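You operate a simulated robot arm through the tools that you are given. There is no shell and no other tool. Be economical: measure what you need, move in short steps, check, and stop when the job is done.

Carry out the task below with a simulated two-armed robot. There is one attempt and no reset: what you move stays moved.

JOB
Take the tall oval-flange gear motor from the top of the teal-backed bench and put it on the top of the valve stack bench. Put the clear beaker from the top of the valve stack bench on top of the small yellow block. Put two of the black cradles from the top of the valve stack bench on the lower deck of the blue trolley. Put the steel adapter ring on the top of the valve stack bench away on the steel side table. Put the cream tin on the top of the shipping bench away on the grey pillar shelf. Take the round grey housing from the top of the shipping bench and leave it on the square silver plate there. Any order will do. Set down upright: tall oval-flange gear motor, clear beaker, black cradle, cream tin.

It is judged by the outcome, as a careful person would: the job done as asked, and still so three seconds after it is handed in. It fails if anything else is knocked over, pushed out of place, dropped, spilled or broken.

ROBOT AND FRAMES
Two 7-joint arms with fingered hands on one trunk, on a base that drives. Base frame: it is fixed to the floor where the robot stands at the start and does not move with it; the origin is under the middle of the robot, x ahead of it, y to its left, z up; the surface under the hand at the start is at about z = 80. Lengths are in cm, angles in degrees, forces in N, time in s.
The left shoulder is at the start at [6.3, 18.6, 118.1], the right one opposite. With the tool pointing down near the work surface each hand reaches from about 10 to 78 cm from the robot's upright axis, wherever it stands, measured 20 degrees to its own side. Places, roughly: black cradle [-175, 275, 75]; clear beaker [-175, 350, 75]; cream tin (6x6x7 cm) [-210, 230, 80]; grey pillar shelf (15x37 cm) [34, -314, 156]; lower deck of the blue trolley [80, 100, 20]; round grey housing [-200, 225, 75]; small yellow block (6x6x5 cm) [-200, 360, 80]; square silver plate [-175, 150, 75]; steel adapter ring [-225, 275, 75]; steel side table (29x17 cm) [248, -10, 70]; tall oval-flange gear motor [50, -25, 75]; top of the valve stack bench [-200, 310, 80]. Payload 3.6 kg a hand.
The tool frame of a hand sits at the grasp point between the pads (the TCP): z along the fingers, y along the line on which they close. The tips reach 2.6 cm beyond it. Largest opening 8.8 cm; the body of the gripper starts 3 cm behind the TCP. The gripper is a hand of 3 fingers: y runs from the thumb to the fingers, the wrist lies at [-1.7, -9.8, -16.4] in the tool frame, and closing takes about 1.5 s.
Orientation is told as [roll, pitch, yaw] about the base's x, y, z axes, in that order, counted from this pose: with the fingers straight down and the wrist toward the robot, the tool's x, y and z point along [0, 1, 0], [1, 0, 0] and [0, 0, -1] of the base frame.

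CONTROLS
- The arms move only by the tool arm_command. It takes "left_commands", "right_commands" or both (then of equal length, played together; a hand with none holds still); each is text: rows parted by semicolons, each of 6 numbers parted by spaces: the shift along the tool's x, y, z in units of 200 mm (1.0 is 200 mm), then the turn, a rotation vector about the tool's x, y, z in units of 120 degrees (1.0 is 120 degrees). In form: tx ty tz ax ay az; .... A call has 1 to 10 rows; each row is the pose to reach, as a shift and turn from the pose commanded when the call began, along the tool's axes at that moment. "left_fingers" and "right_fingers" are, for a hand that has rows, the finger opening in cm, from 0 to 8.8, set as the call begins (left out, the last holds). A call with a number of a shift or a turn outside -1 to 1 is refused whole. Rows are played at 5 a second. More than 5 cm and 8.6 degrees between two rows, or a gripper value outside its range, and nothing of the call is played. A pose out of reach is approached as far as the arm can. The call stops where the force on the tool passes 40 N (or 10 N more than at its start, if that is more) or the arm is blocked; 0.2 s more then pass. Each finger travels about 15.3 cm/s and halts on what it meets, pressing with about 29 N; the grip force reading is that of the motor and also rises with nothing between the fingers. The clock runs only during rows and for 0.2 s after the last one: add rows that repeat a pose to give the fingers time. It gives the time, the measured TCP pose, the force on the tool (base axes), the opening and the grip force at its end, in the units of the frame above (readings bear some noise), with the torque about the TCP (base axes, N m) and any sound that the robot's microphone picked up.
- Cameras (640 x 400 px; columns grow to the right, rows downward): "scene" is now at [23.35, -4.52, 111.96]; the picture's right is [-0.51, -0.86, 0.00], its down [-0.05, 0.03, -1.00] and it looks along [0.86, -0.50, -0.05] (base axes); focal length 214 px, centre (320, 200). "left" rides on the left gripper at [-5.6, -8, -10.2] in its tool frame; the picture's right is [-0.73, -0.32, 0.60], its down [0.62, -0.67, 0.41] and it looks along [0.27, 0.68, 0.69] (tool axes); focal length 247 px, centre (320, 200). "right" rides on the right gripper at [5.6, -8, -10.2] in its tool frame; the picture's right is [-0.73, 0.32, -0.60], its down [-0.62, -0.66, 0.41] and it looks along [-0.27, 0.68, 0.69] (tool axes); focal length 247 px, centre (320, 200). There is no depth. A picture from a camera that has moved, and an enlarged one, comes with that camera's place and axes in the base frame and with its lens.
- camera(camera): a new picture of that camera. The clock stands still meanwhile.
- lift_body(by): slides the trunk up (or, below 0, down) by that many cm; the arms and the scene camera ride with it, the base frame stays. It gives what a move gives, with no picture.
- roll_base(legs): drives the robot by 1 to 6 legs, each [ahead, left, turn to the left] in cm, cm and degrees, along the robot's own axes; the way and the turn of a leg run together, so that a leg with both is an arc; at most 150 cm and 180 degrees a leg. The arms and the cameras ride along, it lands a little off, and it stops where it bumps. It gives what a move gives.
- curl_fingers(fingers, thumb_bend, thumb_turn, hand): sets how far each is bent, from 0 (flat) to 100 (curled in); at 30 the hand is open as for a grip, at 70 the pads meet at the TCP. One left out holds its place. A second passes; each finger stops where it meets its share of the squeeze, and holds until it gets a number again. A gripper value or a shape takes the hand back. It gives what a move gives, with no picture; readings hold the bend of each and the force on the fingers (four entries, about 0 where the hand has none), thumb and palm. thumb_turn goes from beside the hand (0) to across from the fingers (100), as for a grip.
- preshape(shape, hand): the hand has 3 fingers and takes this shape, open, in about a second: jaw (thumb against the fingers, like two jaws); tri (thumb and two fingers); tip (a fingertip pinch); poke (one finger out to press); point (the index stretched); flat (the hand flat); cup (the hand cupped); fist (a fist). The gripper value then closes the fingers along that shape, each until it touches; the sizes above hold for jaw. It gives what a move gives, with no picture.
- aim_head(pan, tilt): turns the head with the scene camera to pan (to the left, within 60 degrees either way) and tilt (down, from -29 to 69), counted from straight ahead of the robot. It gives what a move gives.
- zoom(camera, box): a new picture of the part [left, top, right, bottom] of that camera's present view, enlarged. The clock stands still meanwhile.
- close_job(): hands the job in; it is judged then, once.

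Work in short steps. Places have to be worked out from the pictures, the camera data and where the tool is seen: move nearer, look again, correct. Check each grasp and each placing, and mend what went wrong. You have 207 turns and 210 pictures in all, those below and enlarged ones among them. Open the grippers and draw the arms clear of the work before you hand the job in, unless the task says otherwise; then end with one line.

The tools are called after ">>>" as a command line: name --argument value ..., lists and objects as JSON in quotes. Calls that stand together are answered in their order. arm_command: Moves the arms, as the interface text tells. Its arguments: {"type":"object","properties":{"left_commands":{"type":"string"},"left_fingers":{"type":"number"},"right_commands":{"type":"string"},"right_fingers":{"type":"number"}},"required":[]} The other tools are called the same way: lift_body (by) slides the trunk up or down; preshape (shape, hand) gives the hand a shape; curl_fingers (fingers, thumb_bend, thumb_turn, hand) moves the fingers one by one; roll_base (legs) drives the base; aim_head (pan, tilt) turns the head that bears the scene camera; camera (camera) takes a picture; zoom (camera, box) takes an enlarged picture of a part of a camera's view; close_job () hands the job in.

At the start:

```text
time_s: 0.0
left_eef_pos: [49.03, 2.12, 121.01]
left_tcp_rot: [-0.1, 0.0, 0.0]
left_contact_force: [-0.9, -0.9, -0.4]
left_wrist_torque: [0.02, 0.02, -0.01]
left_opening: 8.78
left_grasp_force: 0.1
left_shape: jaw
left_bend: [30.0, 30.0, 98.0]
left_finger forces: [0.1, 0.0, 0.0, 0.1, 0.0, 0.0]
right_eef_pos: [41.15, -37.8, 105.3]
right_tcp_rot: [-0.1, 0.0, 0.1]
right_contact_force: [-0.3, 0.2, 1.4]
right_wrist_torque: [-0.02, -0.02, 0.0]
right_opening: 8.79
right_grasp_force: 0.0
right_shape: jaw
right_bend: [30.0, 30.0, 98.0]
right_finger forces: [0.0, 0.0, 0.0, 0.0, 0.0, 0.0]
trunk travel left (down, up): [-32.5, 43.2]
robot x, y, heading: [0.38, 0.01, 0.0]
head pan, tilt: [-30.3, 3.1]
```

scene: 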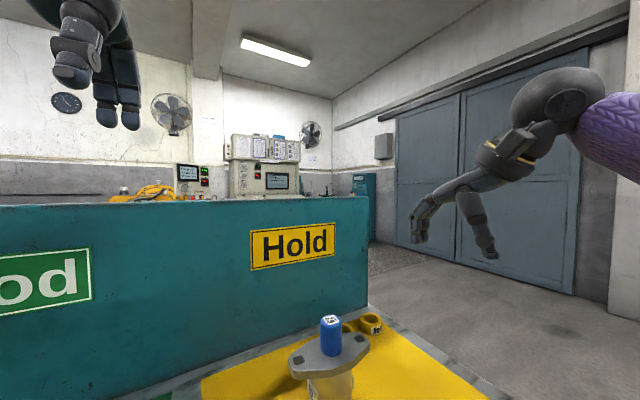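
right: 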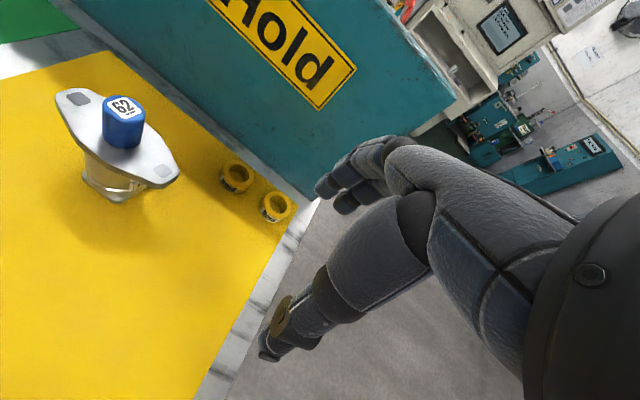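
left: 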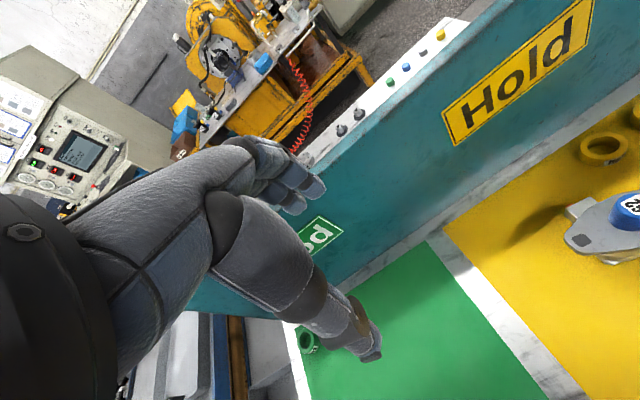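

The gear motor stands on the yellow mat ahead right. I look down at it with the head to measure it.

>>> aim_head --pan -20 --tilt 40

>>> camera --camera "scene"

```text
time_s: 1.0
left_eef_pos: [49.13, 1.96, 120.95]
left_tcp_rot: [0.1, -0.1, 0.0]
left_contact_force: [0.0, 0.3, 0.1]
left_wrist_torque: [0.04, 0.01, 0.0]
left_opening: 8.76
left_grasp_force: 0.1
left_shape: jaw
left_bend: [30.0, 30.0, 98.0]
left_finger forces: [0.1, 0.0, 0.0, 0.1, 0.0, 0.0]
right_eef_pos: [41.11, -37.86, 105.23]
right_tcp_rot: [0.0, 0.0, 0.0]
right_contact_force: [-0.3, 0.1, -0.5]
right_wrist_torque: [-0.02, 0.02, 0.0]
right_opening: 8.76
right_grasp_force: 0.0
right_shape: jaw
right_bend: [30.0, 30.0, 98.0]
right_finger forces: [0.1, 0.0, 0.0, 0.1, 0.0, 0.0]
trunk travel left (down, up): [-32.5, 43.2]
robot x, y, heading: [-0.23, -0.04, 0.2]
head pan, tilt: [-20.0, 40.0]
```

```text
206 pictures are left
camera scene: at [23.47, -2.82, 106.08], right [-0.34, -0.94, 0.0], down [-0.6, 0.22, -0.77], along [0.72, -0.26, -0.64], focal length 214 px, centre (320, 200)
```

scene: 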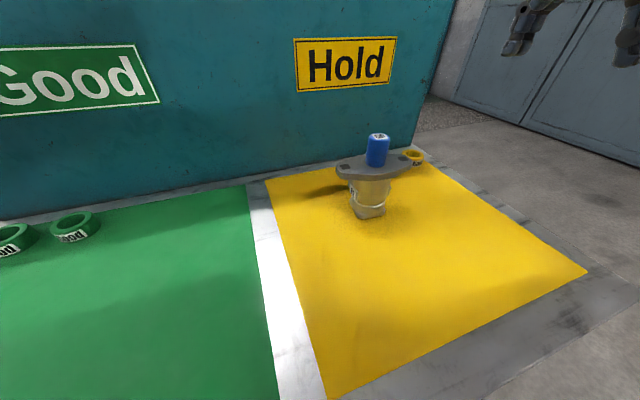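

The motor stands near (48.3, -20.5), knob top near z 93. I enlarge it to see the knob's shape.

>>> zoom --camera "scene" --box '[320, 110, 448, 230]'

>>> zoom --camera "right" --box '[40, 70, 200, 220]'

```text
3.33 times, centred on (384, 170) of scene
camera zoom: at [23.47, -2.82, 106.08], right [-0.34, -0.94, 0.0], down [-0.6, 0.22, -0.77], along [0.72, -0.26, -0.64], focal length 715 px, centre (107, 300)
```

zoom: 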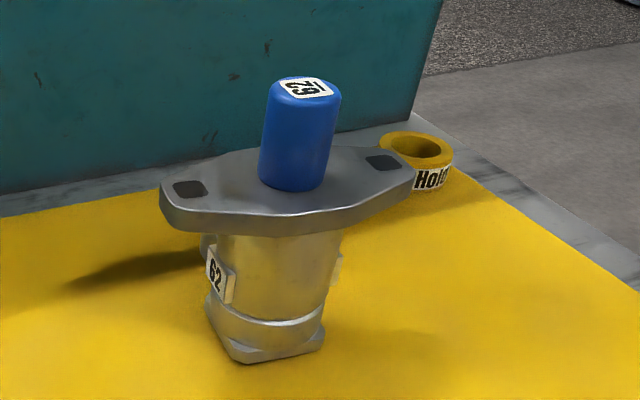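

```text
2.67 times, centred on (120, 145) of right
camera zoom: at [33.1, -32.24, 115.38], right [0.32, -0.73, 0.6], down [-0.66, -0.62, -0.41], along [0.68, -0.27, -0.69], focal length 659 px, centre (853, 347)
```

zoom: 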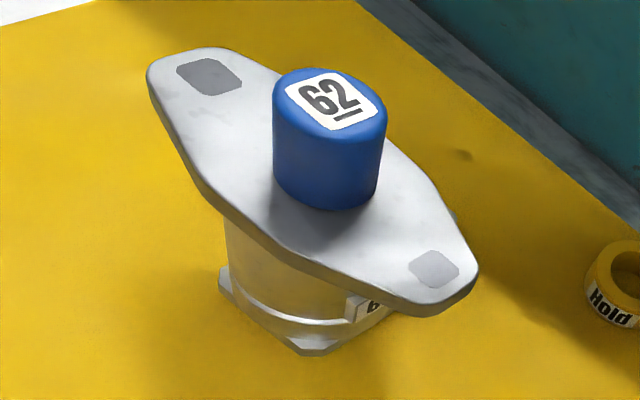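

Cap is a round cylinder, about 3.4 cm across. I move the right hand above it first at the present height.

>>> arm_command --right_commands "0.22 0.09 0 0 0 0; 0.44 0.18 0 0 0 0; 0.65 0.27 0 0 0 0; 0.87 0.36 0 0 0 0; 0.87 0.36 0.1 0 0 0; 0.87 0.36 0.2 0 0 0; 0.87 0.36 0.2 0 0 0" --right_fingers 8.8

>>> camera --camera "right"

>>> camera --camera "scene"

```text
time_s: 2.6
left_eef_pos: [49.09, 2.07, 121.04]
left_tcp_rot: [0.0, 0.0, 0.0]
left_contact_force: [0.2, 0.1, -0.1]
left_wrist_torque: [0.02, -0.02, -0.01]
left_opening: 8.79
left_grasp_force: 0.1
left_shape: jaw
left_bend: [30.0, 30.0, 98.0]
left_finger forces: [0.0, 0.1, 0.0, 0.0, 0.0, 0.1]
right_eef_pos: [48.26, -20.62, 101.07]
right_tcp_rot: [0.1, 0.0, -0.1]
right_contact_force: [1.1, 0.8, -0.3]
right_wrist_torque: [0.02, 0.0, -0.01]
right_opening: 8.77
right_grasp_force: 0.0
right_shape: jaw
right_bend: [30.0, 30.0, 98.0]
right_finger forces: [0.1, 0.1, 0.0, 0.1, 0.0, 0.0]
trunk travel left (down, up): [-32.5, 43.2]
robot x, y, heading: [-0.1, 0.09, 0.2]
head pan, tilt: [-20.0, 40.0]
```

```text
203 pictures are left
camera right: at [40.25, -14.87, 111.31], right [0.32, -0.73, 0.6], down [-0.66, -0.62, -0.41], along [0.68, -0.27, -0.69], focal length 247 px, centre (320, 200)
```

right: 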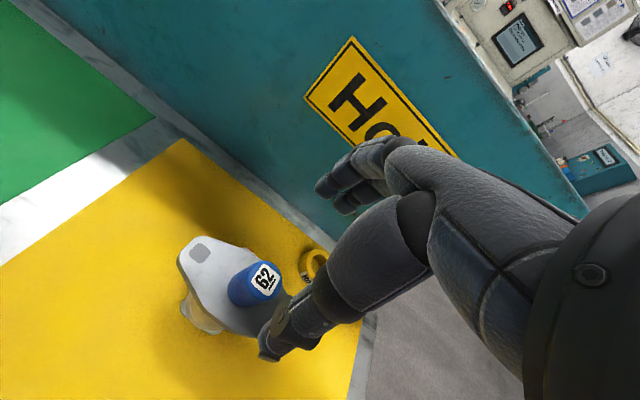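

```text
202 pictures are left
camera scene: at [23.47, -2.82, 106.08], right [-0.34, -0.94, 0.0], down [-0.6, 0.22, -0.77], along [0.72, -0.26, -0.64], focal length 214 px, centre (320, 200)
```

scene: 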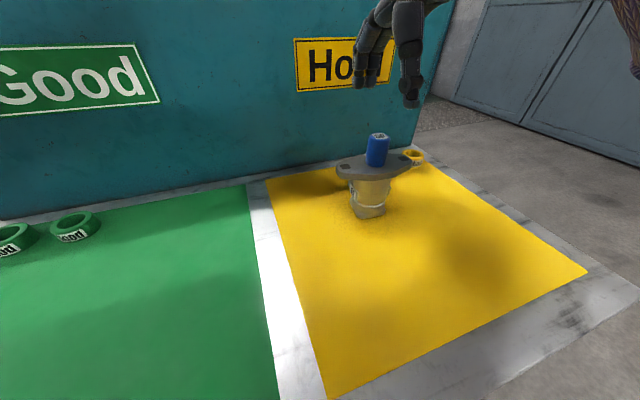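

Estimates agree: cap at (48.0, -20.7). I descend to z≈91 and close.

>>> arm_command --right_commands "0 -0.01 0.2 0 0 0; 0 -0.01 0.4 0 0 0; 0 -0.01 0.5 0 0 0; 0 -0.01 0.5 0 0 0"

>>> camera --camera "scene"

```text
time_s: 3.6
left_eef_pos: [49.07, 2.01, 121.09]
left_tcp_rot: [0.0, 0.0, 0.1]
left_contact_force: [0.1, -0.4, 0.0]
left_wrist_torque: [-0.01, 0.0, -0.01]
left_opening: 8.76
left_grasp_force: 0.0
left_shape: jaw
left_bend: [30.0, 30.0, 98.0]
left_finger forces: [0.1, 0.0, 0.0, 0.0, 0.1, 0.0]
right_eef_pos: [48.11, -20.43, 91.1]
right_tcp_rot: [0.0, 0.1, 0.0]
right_contact_force: [-0.2, -0.3, -0.7]
right_wrist_torque: [0.0, 0.02, -0.02]
right_opening: 8.77
right_grasp_force: 0.1
right_shape: jaw
right_bend: [30.0, 30.0, 98.0]
right_finger forces: [0.0, 0.1, 0.0, 0.1, 0.0, 0.0]
trunk travel left (down, up): [-32.5, 43.2]
robot x, y, heading: [-0.1, 0.13, -0.2]
head pan, tilt: [-20.0, 40.0]
```

```text
201 pictures are left
camera scene: at [23.47, -2.81, 106.08], right [-0.34, -0.94, 0.0], down [-0.6, 0.22, -0.77], along [0.72, -0.26, -0.64], focal length 214 px, centre (320, 200)
```

scene: 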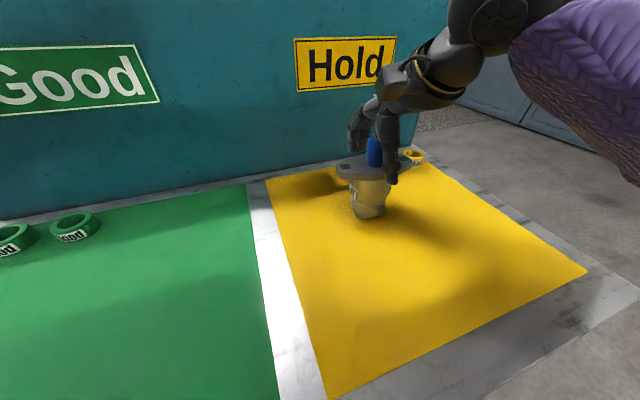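

The hand straddles the cap. I close.

>>> arm_command --right_commands "0 0 0 0 0 0; 0 0 0 0 0 0; 0 0 0 0 0 0; 0 0 0 0 0 0; 0 0 0 0 0 0; 0 0 0 0 0 0; 0 0 0 0 0 0" --right_fingers 0

>>> zoom --camera "scene" --box '[310, 80, 470, 230]'

```text
time_s: 5.2
left_eef_pos: [49.17, 2.01, 121.19]
left_tcp_rot: [-0.1, 0.0, 0.0]
left_contact_force: [0.0, -0.7, 0.6]
left_wrist_torque: [0.0, -0.01, 0.01]
left_opening: 8.78
left_grasp_force: 0.1
left_shape: jaw
left_bend: [30.0, 30.0, 98.0]
left_finger forces: [0.0, 0.0, 0.0, 0.1, 0.0, 0.1]
right_eef_pos: [48.08, -20.61, 91.23]
right_tcp_rot: [-0.1, -0.1, 0.1]
right_contact_force: [0.3, 2.0, 0.4]
right_wrist_torque: [0.02, 0.09, -0.05]
right_opening: 5.31
right_grasp_force: 28.7
right_shape: jaw
right_bend: [48.0, 45.0, 99.0]
right_finger forces: [20.2, 6.8, 0.0, 0.0, 27.3, 0.1]
trunk travel left (down, up): [-32.5, 43.2]
robot x, y, heading: [-0.02, 0.2, 0.1]
head pan, tilt: [-20.0, 40.0]
```

```text
2.67 times, centred on (390, 155) of scene
camera zoom: at [23.47, -2.79, 106.07], right [-0.34, -0.94, 0.0], down [-0.6, 0.22, -0.77], along [0.72, -0.26, -0.64], focal length 572 px, centre (133, 320)
```

zoom: 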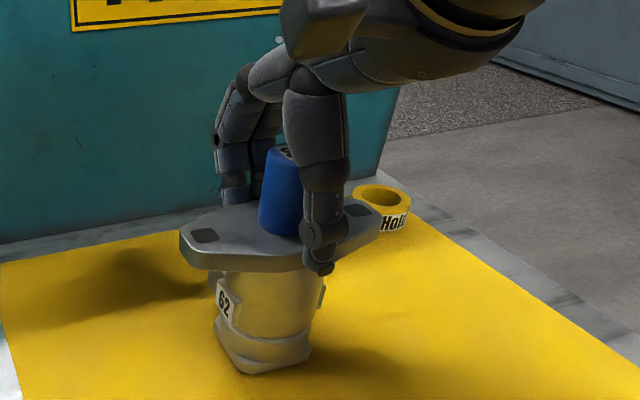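

The opening of 5.3 and the picture suggest the thumb tip pressed the flange edge rather than the cap. I open, rise 1.3 cm and close again.

>>> arm_command --right_commands "0 0 0 0 0 0; 0 0 0 0 0 0; 0 0 0 0 0 0; 0 0 -0.07 0 0 0; 0 0 -0.07 0 0 0" --right_fingers 8.8

>>> arm_command --right_commands "0 0 0 0 0 0; 0 0 0 0 0 0; 0 0 0 0 0 0; 0 0 0 0 0 0; 0 0 0 0 0 0; 0 0 0 0 0 0; 0 0 0 0 0 0" --right_fingers 0

>>> zoom --camera "scene" --box '[310, 80, 470, 230]'

>>> camera --camera "right"

```text
time_s: 6.4
left_eef_pos: [49.02, 2.14, 121.0]
left_tcp_rot: [-0.1, 0.0, 0.0]
left_contact_force: [0.4, 0.2, 0.1]
left_wrist_torque: [0.01, 0.0, 0.0]
left_opening: 8.74
left_grasp_force: 0.1
left_shape: jaw
left_bend: [30.0, 30.0, 98.0]
left_finger forces: [0.0, 0.1, 0.1, 0.1, 0.2, 0.0]
right_eef_pos: [48.02, -20.57, 92.45]
right_tcp_rot: [-0.1, 0.1, -0.1]
right_contact_force: [-0.4, 0.2, 0.2]
right_wrist_torque: [-0.02, -0.03, 0.01]
right_opening: 8.79
right_grasp_force: 0.1
right_shape: jaw
right_bend: [30.0, 30.0, 98.0]
right_finger forces: [0.0, 0.0, 0.0, 0.0, 0.1, 0.0]
trunk travel left (down, up): [-32.5, 43.2]
robot x, y, heading: [-0.38, 0.59, -0.1]
head pan, tilt: [-20.0, 40.0]
```

```text
time_s: 8.0
left_eef_pos: [49.05, 2.03, 121.16]
left_tcp_rot: [0.0, 0.0, -0.1]
left_contact_force: [0.5, -0.6, 0.2]
left_wrist_torque: [0.01, 0.03, 0.01]
left_opening: 8.77
left_grasp_force: 0.2
left_shape: jaw
left_bend: [30.0, 30.0, 98.0]
left_finger forces: [0.0, 0.0, 0.1, 0.0, 0.0, 0.0]
right_eef_pos: [48.14, -20.62, 92.59]
right_tcp_rot: [0.0, -0.1, 0.1]
right_contact_force: [1.2, -2.3, -0.3]
right_wrist_torque: [-0.05, -0.05, 0.05]
right_opening: 2.11
right_grasp_force: 29.2
right_shape: jaw
right_bend: [70.0, 67.0, 100.0]
right_finger forces: [11.8, 16.7, 0.1, 0.0, 25.8, 0.0]
trunk travel left (down, up): [-32.5, 43.2]
robot x, y, heading: [-0.06, -0.1, -0.1]
head pan, tilt: [-20.0, 40.0]
```

```text
2.67 times, centred on (390, 155) of scene
camera zoom: at [23.49, -2.83, 106.07], right [-0.34, -0.94, 0.0], down [-0.6, 0.22, -0.77], along [0.72, -0.26, -0.64], focal length 572 px, centre (133, 320)
```

zoom: 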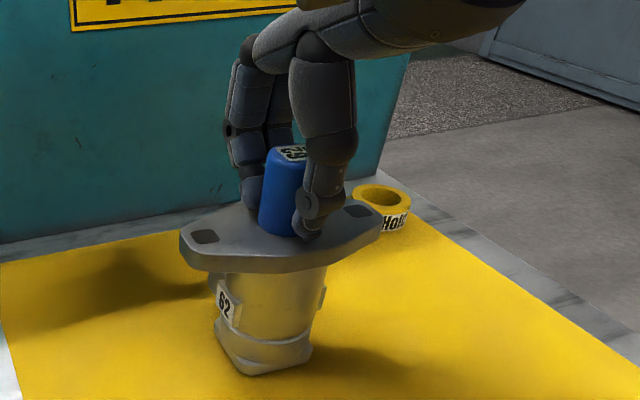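

```text
198 pictures are left
camera right: at [40.1, -14.92, 102.76], right [0.32, -0.73, 0.6], down [-0.67, -0.62, -0.41], along [0.68, -0.27, -0.69], focal length 247 px, centre (320, 200)
```

right: 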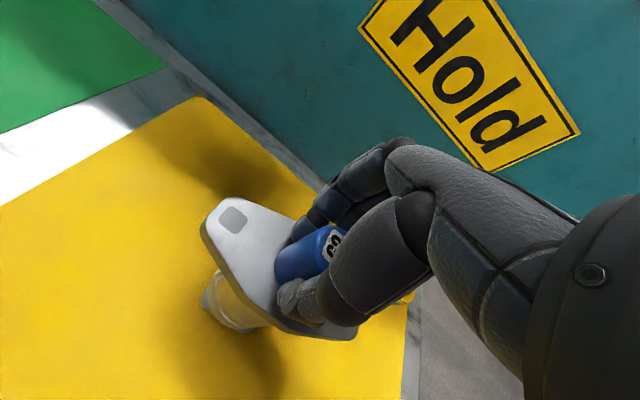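

The hand is centred by projection. I test-lift 4 cm and check.

>>> arm_command --right_commands "0 0 -0.1 0 0 0; 0 0 -0.2 0 0 0; 0 0 -0.2 0 0 0"

>>> zoom --camera "scene" --box '[310, 60, 470, 230]'

```text
time_s: 8.8
left_eef_pos: [49.01, 1.97, 121.01]
left_tcp_rot: [0.0, 0.1, 0.1]
left_contact_force: [0.7, 0.2, -0.3]
left_wrist_torque: [0.01, -0.02, 0.0]
left_opening: 8.77
left_grasp_force: 0.0
left_shape: jaw
left_bend: [30.0, 30.0, 98.0]
left_finger forces: [0.0, 0.0, 0.0, 0.0, 0.0, 0.1]
right_eef_pos: [48.2, -20.45, 96.43]
right_tcp_rot: [0.1, 0.2, 0.1]
right_contact_force: [0.0, 0.2, -8.4]
right_wrist_torque: [-0.02, -0.07, 0.02]
right_opening: 2.08
right_grasp_force: 29.0
right_shape: jaw
right_bend: [70.0, 67.0, 100.0]
right_finger forces: [12.9, 14.7, 0.0, 0.0, 25.6, 0.1]
trunk travel left (down, up): [-32.5, 43.2]
robot x, y, heading: [0.18, -0.25, 0.1]
head pan, tilt: [-20.0, 40.0]
```

```text
2.35 times, centred on (390, 145) of scene
camera zoom: at [23.52, -2.84, 106.05], right [-0.34, -0.94, 0.0], down [-0.6, 0.22, -0.77], along [0.72, -0.26, -0.64], focal length 505 px, centre (155, 329)
```

zoom: 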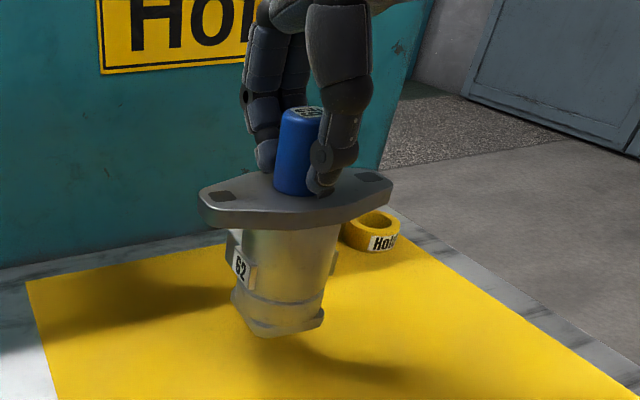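

The whole motor comes up (8.4 N), hanging straight. I raise it and pull both hands nearer the body before driving.

>>> arm_command --right_commands "0 0 -0.2 0 0 0; 0 0 -0.4 0 0 0; 0 0 -0.6 0 0 0; -0.1 -0.2 -0.7 0 0 0; -0.2 -0.4 -0.7 0 0 0; -0.3 -0.6 -0.7 0 0 0; -0.3 -0.6 -0.7 0 0 0" --left_commands "0.2 0 0 0 0 0; 0.4 0 0 0 0 0; 0.6 0 0 0 0 0; 0.8 -0.15 0 0 0 0; 0.8 -0.35 0 0 0 0; 0.8 -0.55 0 0 0 0; 0.8 -0.55 0 0 0 0"

>>> aim_head --pan 60 --tilt 20

>>> camera --camera "scene"

```text
time_s: 10.4
left_eef_pos: [38.28, 18.13, 120.91]
left_tcp_rot: [-0.1, 0.1, 0.1]
left_contact_force: [-0.5, 0.7, 0.2]
left_wrist_torque: [0.01, 0.03, -0.02]
left_opening: 8.77
left_grasp_force: 0.0
left_shape: jaw
left_bend: [30.0, 30.0, 98.0]
left_finger forces: [0.0, 0.0, 0.0, 0.0, 0.0, 0.1]
right_eef_pos: [38.17, -26.68, 111.56]
right_tcp_rot: [0.0, 0.2, 0.2]
right_contact_force: [0.5, -0.3, -8.6]
right_wrist_torque: [-0.05, -0.09, -0.06]
right_opening: 2.08
right_grasp_force: 29.1
right_shape: jaw
right_bend: [70.0, 67.0, 100.0]
right_finger forces: [14.2, 14.7, 0.1, 0.0, 25.5, 0.1]
right hand out of reach, approached as far as the arm can: row 6, 7
trunk travel left (down, up): [-32.5, 43.2]
robot x, y, heading: [-0.04, 0.18, -0.0]
head pan, tilt: [-20.0, 40.0]
```

```text
time_s: 12.0
left_eef_pos: [38.18, 18.16, 121.08]
left_tcp_rot: [0.0, -0.1, 0.0]
left_contact_force: [-0.6, 0.2, -0.1]
left_wrist_torque: [-0.03, -0.03, 0.01]
left_opening: 8.77
left_grasp_force: 0.0
left_shape: jaw
left_bend: [30.0, 30.0, 98.0]
left_finger forces: [0.1, 0.0, 0.0, 0.0, 0.1, 0.0]
right_eef_pos: [38.07, -27.04, 111.49]
right_tcp_rot: [0.0, 0.1, 0.1]
right_contact_force: [0.3, 1.0, -8.5]
right_wrist_torque: [0.0, -0.09, 0.0]
right_opening: 2.05
right_grasp_force: 28.9
right_shape: jaw
right_bend: [70.0, 67.0, 100.0]
right_finger forces: [14.4, 14.6, 0.1, 0.0, 25.5, 0.1]
trunk travel left (down, up): [-32.5, 43.2]
robot x, y, heading: [-0.31, 0.02, -0.1]
head pan, tilt: [60.0, 20.0]
```

```text
196 pictures are left
camera scene: at [20.19, 8.13, 109.21], right [0.87, -0.5, 0.0], down [-0.17, -0.3, -0.94], along [0.47, 0.81, -0.34], focal length 214 px, centre (320, 200)
```

scene: 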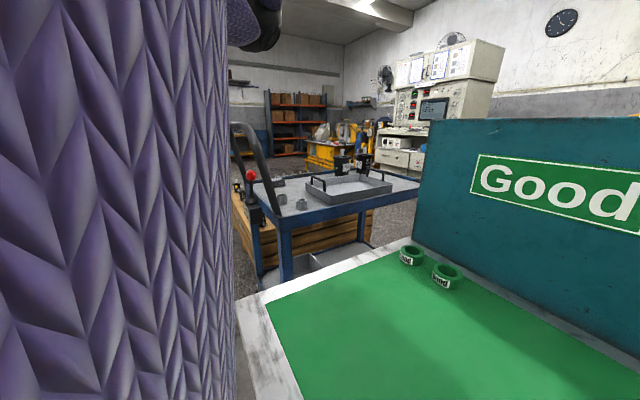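

Trolley is to the left beyond the bench. I back off and turn left in small legs to see the rest of the room.

>>> roll_base --legs '[[-45, 0, 0], [0, 0, 100]]'

>>> aim_head --pan 0 --tilt 15

>>> camera --camera "scene"

>>> aim_head --pan 50 --tilt 15

>>> camera --camera "scene"

```text
time_s: 18.9
left_eef_pos: [-69.18, 34.36, 121.19]
left_tcp_rot: [0.0, 0.1, 99.8]
left_contact_force: [-0.4, 0.0, 1.0]
left_wrist_torque: [0.04, 0.01, 0.03]
left_opening: 8.81
left_grasp_force: 0.0
left_shape: jaw
left_bend: [30.0, 30.0, 98.0]
left_finger forces: [0.0, 0.1, 0.0, 0.0, 0.0, 0.0]
right_eef_pos: [-24.85, 41.97, 111.6]
right_tcp_rot: [-0.1, 0.2, 99.9]
right_contact_force: [0.0, 0.9, -9.1]
right_wrist_torque: [0.06, 0.03, 0.04]
right_opening: 2.02
right_grasp_force: 28.8
right_shape: jaw
right_bend: [70.0, 67.0, 100.0]
right_finger forces: [14.6, 14.1, 0.0, 0.0, 25.1, 0.0]
trunk travel left (down, up): [-32.5, 43.2]
robot x, y, heading: [-44.87, -0.1, 99.7]
head pan, tilt: [60.0, 20.0]
```

```text
time_s: 20.2
left_eef_pos: [-69.14, 34.33, 121.15]
left_tcp_rot: [0.0, 0.1, 99.8]
left_contact_force: [-0.8, 0.1, -0.3]
left_wrist_torque: [0.0, 0.03, 0.02]
left_opening: 8.77
left_grasp_force: 0.1
left_shape: jaw
left_bend: [30.0, 30.0, 98.0]
left_finger forces: [0.1, 0.0, 0.0, 0.1, 0.1, 0.0]
right_eef_pos: [-24.91, 42.06, 111.49]
right_tcp_rot: [-0.1, 0.1, 99.9]
right_contact_force: [-0.1, 0.1, -9.5]
right_wrist_torque: [0.03, 0.02, -0.01]
right_opening: 2.03
right_grasp_force: 29.2
right_shape: jaw
right_bend: [70.0, 67.0, 100.0]
right_finger forces: [14.7, 14.1, 0.0, 0.0, 25.0, 0.0]
trunk travel left (down, up): [-32.5, 43.2]
robot x, y, heading: [-44.82, -0.16, 99.8]
head pan, tilt: [0.0, 15.0]
```

```text
195 pictures are left
camera scene: at [-48.93, 24.42, 110.02], right [0.99, 0.17, 0.0], down [0.04, -0.26, -0.97], along [-0.17, 0.95, -0.26], focal length 214 px, centre (320, 200)
```

scene: 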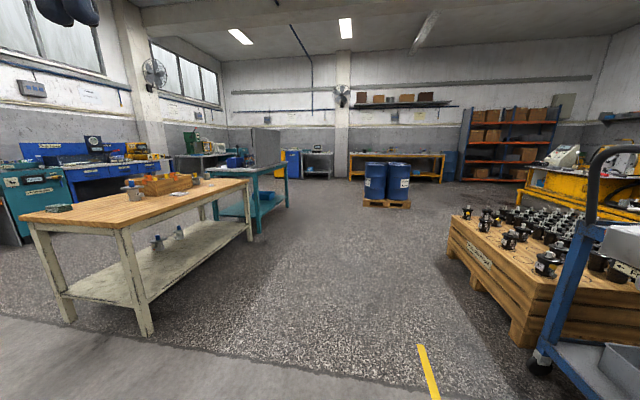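

```text
time_s: 21.4
left_eef_pos: [-69.07, 34.37, 121.1]
left_tcp_rot: [0.0, 0.0, 99.8]
left_contact_force: [-0.1, 1.1, 0.2]
left_wrist_torque: [0.01, 0.02, -0.01]
left_opening: 8.78
left_grasp_force: 0.1
left_shape: jaw
left_bend: [30.0, 30.0, 98.0]
left_finger forces: [0.1, 0.0, 0.0, 0.1, 0.1, 0.0]
right_eef_pos: [-24.87, 41.86, 111.54]
right_tcp_rot: [0.0, 0.2, 99.9]
right_contact_force: [0.1, -0.4, -9.5]
right_wrist_torque: [0.03, 0.0, 0.02]
right_opening: 2.04
right_grasp_force: 29.3
right_shape: jaw
right_bend: [70.0, 67.0, 100.0]
right_finger forces: [14.7, 14.2, 0.1, 0.1, 25.1, 0.1]
trunk travel left (down, up): [-32.5, 43.2]
robot x, y, heading: [-44.96, -0.16, 100.0]
head pan, tilt: [50.0, 15.0]
```

```text
194 pictures are left
camera scene: at [-55.4, 19.92, 110.02], right [0.5, 0.86, 0.0], down [0.22, -0.13, -0.97], along [-0.83, 0.49, -0.26], focal length 214 px, centre (320, 200)
```

scene: 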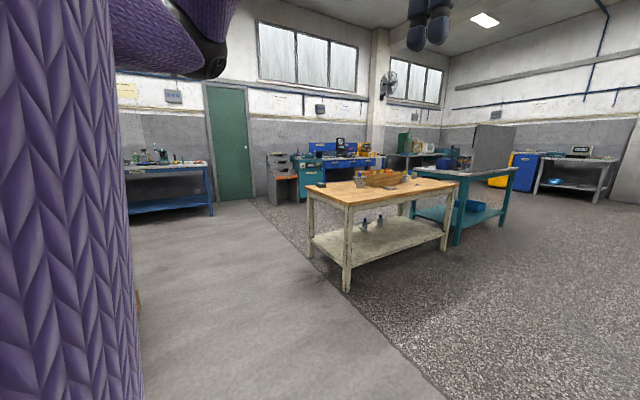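

The wood-topped bench ahead-left is the shipping bench; the teal one behind is the valve stack bench. I drive along their +x side.

>>> roll_base --legs '[[150, 0, 0], [120, 0, 0], [0, 0, 50]]'

>>> aim_head --pan 0 --tilt 20

>>> camera --camera "scene"

>>> aim_head --pan 50 --tilt 20

>>> camera --camera "scene"

```text
time_s: 36.7
left_eef_pos: [-134.18, 269.56, 121.05]
left_tcp_rot: [0.0, 0.0, 150.0]
left_contact_force: [0.5, 0.2, -0.9]
left_wrist_torque: [0.01, -0.01, 0.01]
left_opening: 8.81
left_grasp_force: 0.1
left_shape: jaw
left_bend: [30.0, 30.0, 98.0]
left_finger forces: [0.0, 0.0, 0.0, 0.1, 0.0, 0.0]
right_eef_pos: [-111.74, 308.38, 111.56]
right_tcp_rot: [-0.1, 0.2, 150.1]
right_contact_force: [-0.5, 0.8, -8.7]
right_wrist_torque: [0.03, 0.04, 0.02]
right_opening: 2.02
right_grasp_force: 28.5
right_shape: jaw
right_bend: [70.0, 67.0, 100.0]
right_finger forces: [14.9, 14.0, 0.1, 0.0, 24.9, 0.1]
trunk travel left (down, up): [-32.5, 43.2]
robot x, y, heading: [-92.13, 266.34, 150.3]
head pan, tilt: [50.0, 15.0]
```

```text
time_s: 37.9
left_eef_pos: [-134.17, 269.6, 121.06]
left_tcp_rot: [-0.1, 0.1, 150.0]
left_contact_force: [-0.3, -1.3, 0.3]
left_wrist_torque: [0.02, -0.03, 0.01]
left_opening: 8.76
left_grasp_force: 0.0
left_shape: jaw
left_bend: [30.0, 30.0, 98.0]
left_finger forces: [0.0, 0.0, 0.1, 0.0, 0.0, 0.0]
right_eef_pos: [-111.71, 308.29, 111.6]
right_tcp_rot: [0.0, 0.3, 150.1]
right_contact_force: [0.0, 0.5, -8.8]
right_wrist_torque: [0.04, 0.04, -0.03]
right_opening: 2.0
right_grasp_force: 29.3
right_shape: jaw
right_bend: [70.0, 67.0, 100.0]
right_finger forces: [15.0, 14.0, 0.1, 0.0, 25.0, 0.0]
trunk travel left (down, up): [-32.5, 43.2]
robot x, y, heading: [-91.89, 266.16, 149.8]
head pan, tilt: [0.0, 20.0]
```

```text
193 pictures are left
camera scene: at [-113.43, 278.62, 109.2], right [0.5, 0.87, 0.0], down [0.3, -0.17, -0.94], along [-0.81, 0.47, -0.34], focal length 214 px, centre (320, 200)
```

scene: 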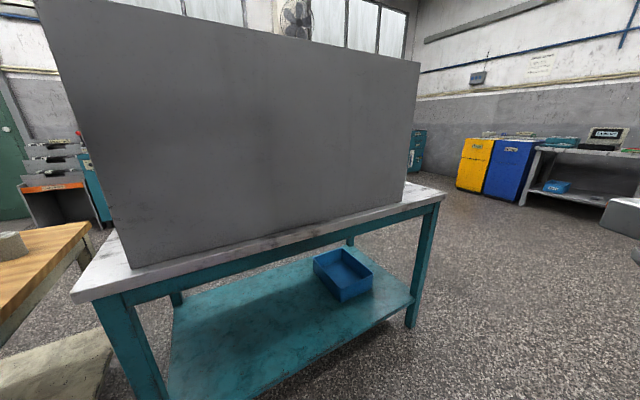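

```text
time_s: 39.1
left_eef_pos: [-134.24, 269.55, 121.18]
left_tcp_rot: [0.0, 0.0, 150.0]
left_contact_force: [0.3, 0.0, 0.1]
left_wrist_torque: [-0.03, -0.02, -0.01]
left_opening: 8.77
left_grasp_force: 0.1
left_shape: jaw
left_bend: [30.0, 30.0, 98.0]
left_finger forces: [0.0, 0.1, 0.0, 0.1, 0.0, 0.0]
right_eef_pos: [-111.6, 308.32, 111.5]
right_tcp_rot: [0.0, 0.3, 150.1]
right_contact_force: [-0.8, 0.3, -8.8]
right_wrist_torque: [0.01, 0.05, -0.01]
right_opening: 2.01
right_grasp_force: 28.9
right_shape: jaw
right_bend: [70.0, 67.0, 100.0]
right_finger forces: [15.1, 14.0, 0.0, 0.0, 24.9, 0.1]
trunk travel left (down, up): [-32.5, 43.2]
robot x, y, heading: [-91.95, 266.08, 150.1]
head pan, tilt: [50.0, 20.0]
```

```text
192 pictures are left
camera scene: at [-114.11, 270.79, 109.21], right [-0.34, 0.94, 0.0], down [0.32, 0.12, -0.94], along [-0.88, -0.32, -0.34], focal length 214 px, centre (320, 200)
```

scene: 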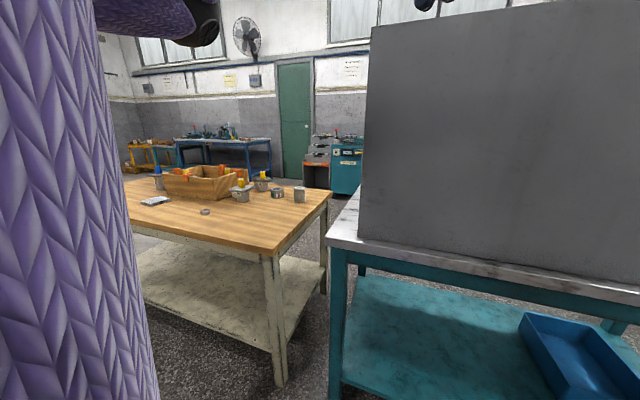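

The valve bench's back panel faces me, so it must be served from the -x side; I go round its far (y>370) end, then look.

>>> roll_base --legs '[[0, 0, -60], [150, 0, 0], [15, 0, 90], [140, 0, 0]]'

>>> aim_head --pan 50 --tilt 20

>>> camera --camera "scene"

>>> aim_head --pan 0 --tilt 20

>>> camera --camera "scene"

```text
time_s: 59.7
left_eef_pos: [-282.41, 400.85, 121.03]
left_tcp_rot: [0.0, 0.2, -177.7]
left_contact_force: [0.3, 0.5, -0.6]
left_wrist_torque: [0.04, 0.01, 0.0]
left_opening: 8.8
left_grasp_force: 0.0
left_shape: jaw
left_bend: [30.0, 30.0, 98.0]
left_finger forces: [0.0, 0.0, 0.1, 0.1, 0.0, 0.1]
right_eef_pos: [-284.04, 445.88, 111.46]
right_tcp_rot: [0.1, 0.2, -177.7]
right_contact_force: [-0.4, 0.5, -8.6]
right_wrist_torque: [0.0, 0.09, -0.01]
right_opening: 1.97
right_grasp_force: 28.7
right_shape: jaw
right_bend: [70.0, 68.0, 100.0]
right_finger forces: [15.1, 14.1, 0.0, 0.1, 25.0, 0.0]
trunk travel left (down, up): [-32.5, 43.2]
robot x, y, heading: [-244.96, 420.41, -177.9]
head pan, tilt: [50.0, 20.0]
```

```text
time_s: 60.3
left_eef_pos: [-282.41, 400.86, 121.05]
left_tcp_rot: [0.1, 0.1, -177.8]
left_contact_force: [-0.8, -0.3, -0.2]
left_wrist_torque: [0.04, -0.02, 0.0]
left_opening: 8.79
left_grasp_force: 0.1
left_shape: jaw
left_bend: [30.0, 30.0, 98.0]
left_finger forces: [0.0, 0.0, 0.0, 0.1, 0.0, 0.0]
right_eef_pos: [-284.0, 445.79, 111.45]
right_tcp_rot: [-0.1, 0.2, -177.7]
right_contact_force: [-0.4, -0.3, -8.7]
right_wrist_torque: [-0.02, 0.05, -0.04]
right_opening: 2.0
right_grasp_force: 28.7
right_shape: jaw
right_bend: [70.0, 68.0, 100.0]
right_finger forces: [15.1, 14.1, 0.0, 0.1, 24.9, 0.0]
trunk travel left (down, up): [-32.5, 43.2]
robot x, y, heading: [-245.46, 420.38, -177.7]
head pan, tilt: [50.0, 20.0]
```

```text
191 pictures are left
camera scene: at [-266.0, 412.61, 109.21], right [-0.79, 0.61, 0.0], down [0.21, 0.27, -0.94], along [-0.58, -0.74, -0.34], focal length 214 px, centre (320, 200)
```

scene: 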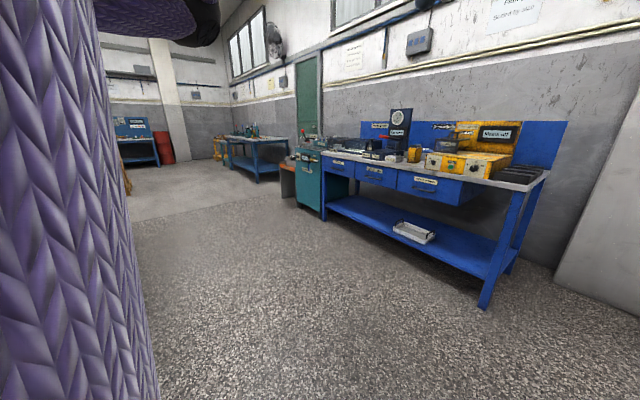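

```text
time_s: 61.5
left_eef_pos: [-282.32, 400.94, 120.99]
left_tcp_rot: [0.0, 0.1, -177.7]
left_contact_force: [0.1, -0.3, 1.0]
left_wrist_torque: [-0.02, -0.02, -0.01]
left_opening: 8.79
left_grasp_force: 0.0
left_shape: jaw
left_bend: [30.0, 30.0, 98.0]
left_finger forces: [0.1, 0.1, 0.1, 0.1, 0.1, 0.1]
right_eef_pos: [-283.99, 445.65, 111.52]
right_tcp_rot: [0.0, 0.2, -177.7]
right_contact_force: [0.5, 1.0, -8.9]
right_wrist_torque: [-0.01, 0.06, 0.02]
right_opening: 1.99
right_grasp_force: 29.2
right_shape: jaw
right_bend: [70.0, 68.0, 100.0]
right_finger forces: [15.2, 14.1, 0.1, 0.0, 24.9, 0.0]
trunk travel left (down, up): [-32.5, 43.2]
robot x, y, heading: [-245.26, 420.47, -177.8]
head pan, tilt: [0.0, 20.0]
```

```text
190 pictures are left
camera scene: at [-269.6, 419.6, 109.2], right [-0.04, 1.0, 0.0], down [0.34, 0.01, -0.94], along [-0.94, -0.04, -0.34], focal length 214 px, centre (320, 200)
```

scene: 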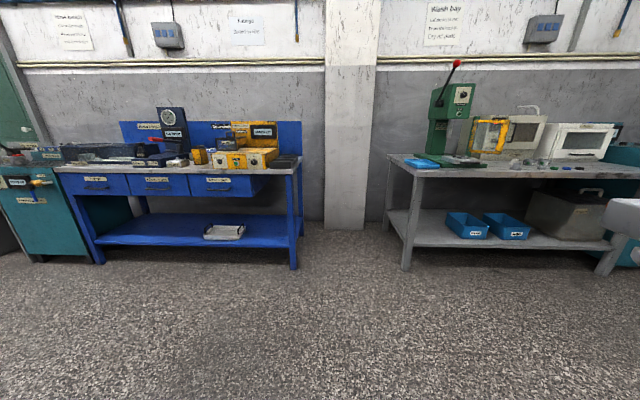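

The aisle is wide. I go down it and turn to face the bench's open side.

>>> roll_base --legs '[[45, 0, 0], [0, 0, 88], [105, 0, 0], [0, 0, 90]]'

>>> aim_head --pan 0 --tilt 30

>>> camera --camera "scene"

```text
time_s: 76.8
left_eef_pos: [-249.3, 332.68, 121.11]
left_tcp_rot: [0.0, 0.1, 0.5]
left_contact_force: [0.2, 0.2, -0.5]
left_wrist_torque: [-0.02, 0.0, 0.01]
left_opening: 8.78
left_grasp_force: 0.1
left_shape: jaw
left_bend: [30.0, 30.0, 98.0]
left_finger forces: [0.0, 0.0, 0.1, 0.1, 0.1, 0.0]
right_eef_pos: [-248.88, 287.86, 111.55]
right_tcp_rot: [-0.1, 0.3, 0.5]
right_contact_force: [-0.6, 0.2, -8.4]
right_wrist_torque: [0.01, -0.04, -0.01]
right_opening: 1.93
right_grasp_force: 29.1
right_shape: jaw
right_bend: [70.0, 68.0, 100.0]
right_finger forces: [13.9, 15.0, 0.0, 0.1, 24.5, 0.0]
trunk travel left (down, up): [-32.5, 43.2]
robot x, y, heading: [-287.26, 314.37, 0.5]
head pan, tilt: [0.0, 20.0]
```

```text
time_s: 77.5
left_eef_pos: [-249.37, 332.71, 121.14]
left_tcp_rot: [-0.1, 0.2, 0.3]
left_contact_force: [0.4, -0.2, 0.3]
left_wrist_torque: [0.01, 0.0, 0.0]
left_opening: 8.78
left_grasp_force: 0.1
left_shape: jaw
left_bend: [30.0, 30.0, 98.0]
left_finger forces: [0.1, 0.0, 0.1, 0.0, 0.1, 0.0]
right_eef_pos: [-248.97, 287.88, 111.46]
right_tcp_rot: [-0.1, 0.2, 0.5]
right_contact_force: [-0.6, -0.3, -8.9]
right_wrist_torque: [0.03, -0.06, 0.01]
right_opening: 1.95
right_grasp_force: 28.5
right_shape: jaw
right_bend: [70.0, 68.0, 100.0]
right_finger forces: [13.9, 15.1, 0.0, 0.0, 24.6, 0.0]
trunk travel left (down, up): [-32.5, 43.2]
robot x, y, heading: [-287.26, 314.59, 0.2]
head pan, tilt: [0.0, 30.0]
```

```text
189 pictures are left
camera scene: at [-262.66, 314.6, 107.6], right [0.01, -1.0, 0.0], down [-0.5, 0.0, -0.87], along [0.87, 0.01, -0.5], focal length 214 px, centre (320, 200)
```

scene: 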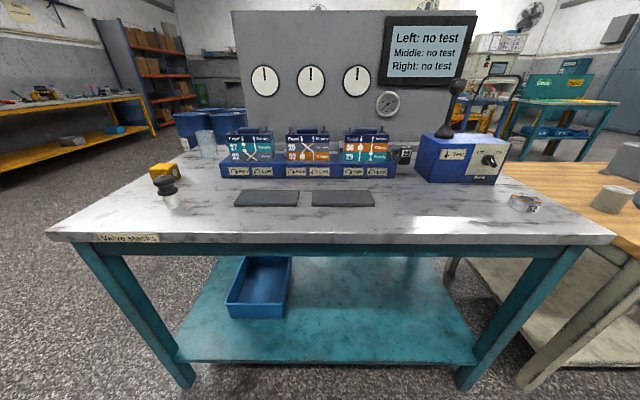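

Now the whole bench shows. I enlarge the items.

>>> zoom --camera "scene" --box '[120, 110, 300, 222]'

>>> zoom --camera "scene" --box '[290, 110, 430, 215]'

>>> zoom --camera "scene" --box '[410, 70, 640, 230]'

```text
3.56 times, centred on (210, 166) of scene
camera zoom: at [-262.66, 314.6, 107.6], right [0.01, -1.0, 0.0], down [-0.5, 0.0, -0.87], along [0.87, 0.01, -0.5], focal length 763 px, centre (711, 321)
```

zoom: 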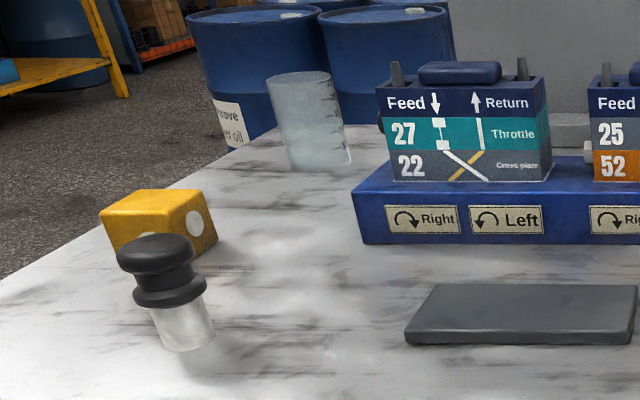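

```text
3.81 times, centred on (360, 162) of scene
camera zoom: at [-262.66, 314.6, 107.6], right [0.01, -1.0, 0.0], down [-0.5, 0.0, -0.87], along [0.87, 0.01, -0.5], focal length 817 px, centre (168, 343)
```

zoom: 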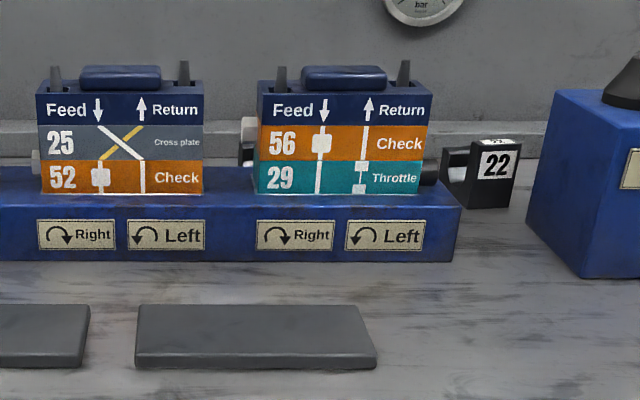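

```text
2.50 times, centred on (525, 150) of scene
camera zoom: at [-262.66, 314.6, 107.6], right [0.01, -1.0, 0.0], down [-0.5, 0.0, -0.87], along [0.87, 0.01, -0.5], focal length 536 px, centre (-192, 325)
```

zoom: 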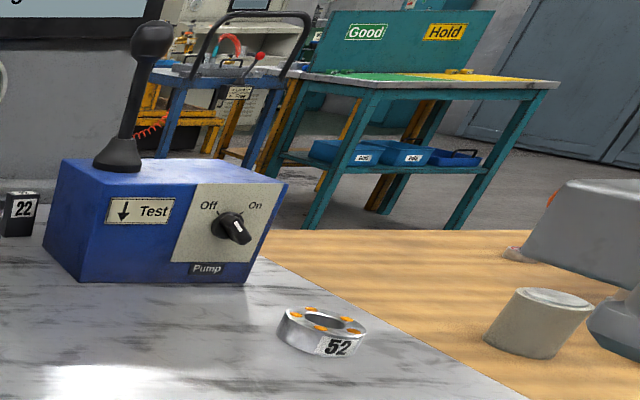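

Bench top z≈80, front edge x≈-229.5, y 256–370. Free spot for the motor: about (-218, 288). I drive 25 cm closer, then view again from there with trunk raised for a look behind the rack.

>>> roll_base --legs '[[24, 0, 0]]'

>>> lift_body --by 20

>>> aim_head --pan 0 --tilt 45

>>> camera --camera "scene"

```text
time_s: 79.2
left_eef_pos: [-225.09, 332.99, 121.05]
left_tcp_rot: [0.0, 0.2, 0.5]
left_contact_force: [0.8, 0.5, 0.0]
left_wrist_torque: [0.02, 0.01, 0.01]
left_opening: 8.77
left_grasp_force: 0.1
left_shape: jaw
left_bend: [30.0, 30.0, 98.0]
left_finger forces: [0.1, 0.0, 0.0, 0.1, 0.1, 0.0]
right_eef_pos: [-224.91, 288.03, 111.41]
right_tcp_rot: [-0.1, 0.4, 0.6]
right_contact_force: [0.2, -0.3, -9.3]
right_wrist_torque: [0.0, -0.06, 0.01]
right_opening: 1.94
right_grasp_force: 29.2
right_shape: jaw
right_bend: [70.0, 68.0, 100.0]
right_finger forces: [14.1, 15.4, 0.1, 0.0, 24.7, 0.1]
trunk travel left (down, up): [-32.5, 43.2]
robot x, y, heading: [-262.82, 314.58, 0.6]
head pan, tilt: [0.0, 30.0]
```

```text
time_s: 81.4
left_eef_pos: [-225.26, 333.02, 141.17]
left_tcp_rot: [0.0, 0.0, 0.6]
left_contact_force: [-0.4, 0.3, 0.6]
left_wrist_torque: [0.06, -0.01, -0.02]
left_opening: 8.77
left_grasp_force: 0.0
left_shape: jaw
left_bend: [30.0, 30.0, 98.0]
left_finger forces: [0.0, 0.0, 0.0, 0.0, 0.0, 0.1]
right_eef_pos: [-224.87, 288.01, 131.56]
right_tcp_rot: [-0.1, 0.4, 0.5]
right_contact_force: [0.4, 0.1, -9.8]
right_wrist_torque: [0.01, -0.08, -0.04]
right_opening: 1.95
right_grasp_force: 29.3
right_shape: jaw
right_bend: [70.0, 68.0, 100.0]
right_finger forces: [14.0, 15.3, 0.0, 0.0, 24.8, 0.1]
trunk travel left (down, up): [-52.5, 23.2]
robot x, y, heading: [-263.16, 314.57, 0.8]
head pan, tilt: [0.0, 30.0]
```

```text
time_s: 82.2
left_eef_pos: [-225.39, 332.93, 141.12]
left_tcp_rot: [0.0, 0.0, 0.5]
left_contact_force: [0.4, 0.2, -0.4]
left_wrist_torque: [0.03, -0.02, 0.02]
left_opening: 8.79
left_grasp_force: 0.1
left_shape: jaw
left_bend: [30.0, 30.0, 98.0]
left_finger forces: [0.0, 0.0, 0.0, 0.0, 0.1, 0.0]
right_eef_pos: [-224.97, 288.14, 131.53]
right_tcp_rot: [-0.1, 0.2, 0.6]
right_contact_force: [0.3, 1.2, -9.1]
right_wrist_torque: [0.03, -0.04, -0.02]
right_opening: 1.95
right_grasp_force: 28.8
right_shape: jaw
right_bend: [70.0, 68.0, 100.0]
right_finger forces: [14.0, 15.3, 0.0, 0.0, 24.8, 0.0]
trunk travel left (down, up): [-52.5, 23.2]
robot x, y, heading: [-263.36, 314.55, 0.7]
head pan, tilt: [0.0, 45.0]
```

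```text
185 pictures are left
camera scene: at [-241.49, 314.8, 126.45], right [0.01, -1.0, 0.0], down [-0.71, -0.01, -0.71], along [0.71, 0.01, -0.71], focal length 214 px, centre (320, 200)
```

scene: 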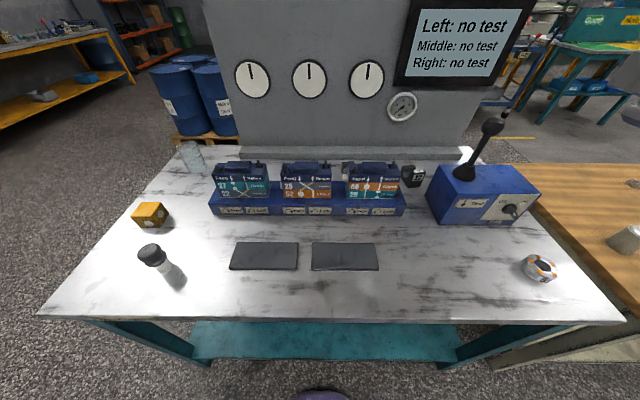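

>>> zoom --camera "scene" --box '[180, 130, 320, 218]'

>>> zoom --camera "scene" --box '[310, 140, 440, 222]'

```text
4.55 times, centred on (250, 174) of scene
camera zoom: at [-241.49, 314.8, 126.45], right [0.01, -1.0, 0.0], down [-0.71, -0.01, -0.71], along [0.71, 0.01, -0.71], focal length 975 px, centre (638, 318)
```

zoom: 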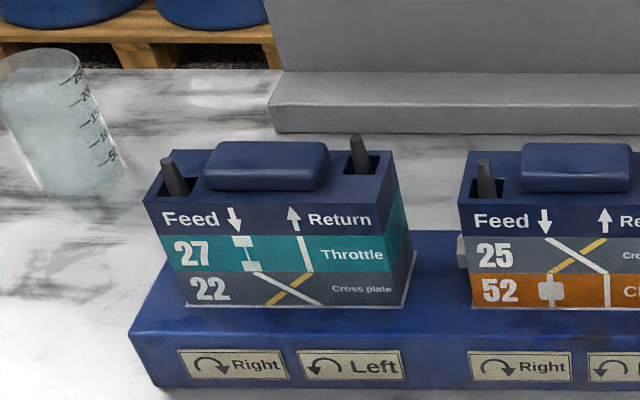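

```text
4.88 times, centred on (375, 181) of scene
camera zoom: at [-241.49, 314.8, 126.45], right [0.01, -1.0, 0.0], down [-0.71, -0.01, -0.71], along [0.71, 0.01, -0.71], focal length 1046 px, centre (52, 293)
```

zoom: 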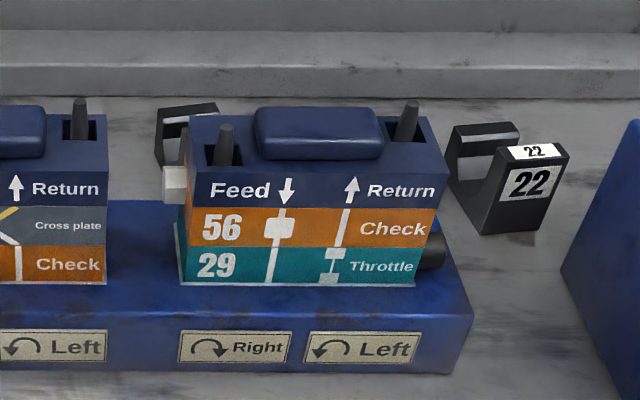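

A second cradle sits behind the third valve block. First I place the motor: trunk down, then over (-218, 288) and down.

>>> lift_body --by -20

>>> arm_command --right_commands "0 0.17 0 0 0 0; 0 0.33 0 0 0 0; 0 0.33 0.2 0 0 0; 0 0.33 0.4 0 0 0; 0 0.33 0.6 0 0 0; 0 0.33 0.8 0 0 0; 0 0.33 0.85 0 0 0; 0 0.33 0.85 0 0 0"

>>> camera --camera "scene"

```text
time_s: 84.4
left_eef_pos: [-225.36, 332.93, 121.18]
left_tcp_rot: [-0.2, -0.1, 0.5]
left_contact_force: [-0.3, 0.1, 0.1]
left_wrist_torque: [0.01, 0.01, -0.03]
left_opening: 8.79
left_grasp_force: 0.0
left_shape: jaw
left_bend: [30.0, 30.0, 98.0]
left_finger forces: [0.1, 0.1, 0.0, 0.1, 0.0, 0.0]
right_eef_pos: [-224.97, 288.15, 111.54]
right_tcp_rot: [-0.1, 0.2, 0.6]
right_contact_force: [-0.3, 0.0, -8.6]
right_wrist_torque: [0.05, -0.07, -0.01]
right_opening: 1.94
right_grasp_force: 28.9
right_shape: jaw
right_bend: [70.0, 68.0, 100.0]
right_finger forces: [14.0, 15.3, 0.0, 0.0, 24.8, 0.1]
trunk travel left (down, up): [-32.5, 43.2]
robot x, y, heading: [-263.41, 314.91, 0.2]
head pan, tilt: [0.0, 45.0]
```

```text
time_s: 86.2
left_eef_pos: [-225.17, 333.02, 121.17]
left_tcp_rot: [0.0, 0.1, 0.5]
left_contact_force: [0.9, 0.0, 0.1]
left_wrist_torque: [0.0, 0.02, 0.0]
left_opening: 8.79
left_grasp_force: 0.1
left_shape: jaw
left_bend: [30.0, 30.0, 98.0]
left_finger forces: [0.1, 0.0, 0.0, 0.1, 0.1, 0.0]
right_eef_pos: [-218.29, 288.08, 94.38]
right_tcp_rot: [0.0, 0.2, 0.6]
right_contact_force: [-0.2, 0.2, -8.9]
right_wrist_torque: [0.0, -0.05, 0.01]
right_opening: 1.97
right_grasp_force: 28.9
right_shape: jaw
right_bend: [70.0, 68.0, 100.0]
right_finger forces: [13.9, 15.7, 0.1, 0.0, 24.7, 0.1]
trunk travel left (down, up): [-32.5, 43.2]
robot x, y, heading: [-263.5, 314.98, 0.4]
head pan, tilt: [0.0, 45.0]
```

```text
182 pictures are left
camera scene: at [-239.55, 314.83, 105.33], right [0.01, -1.0, 0.0], down [-0.71, -0.01, -0.71], along [0.71, 0.01, -0.71], focal length 214 px, centre (320, 200)
```

scene: 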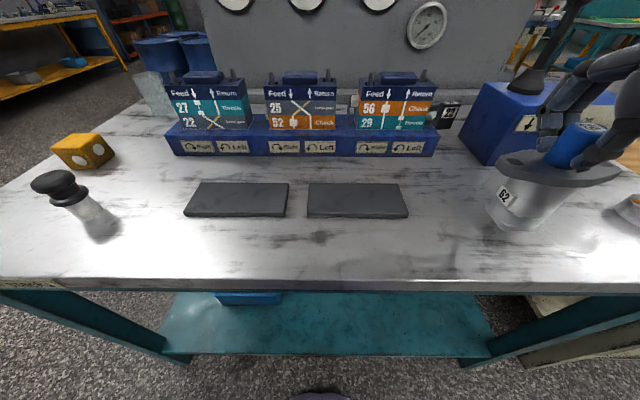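

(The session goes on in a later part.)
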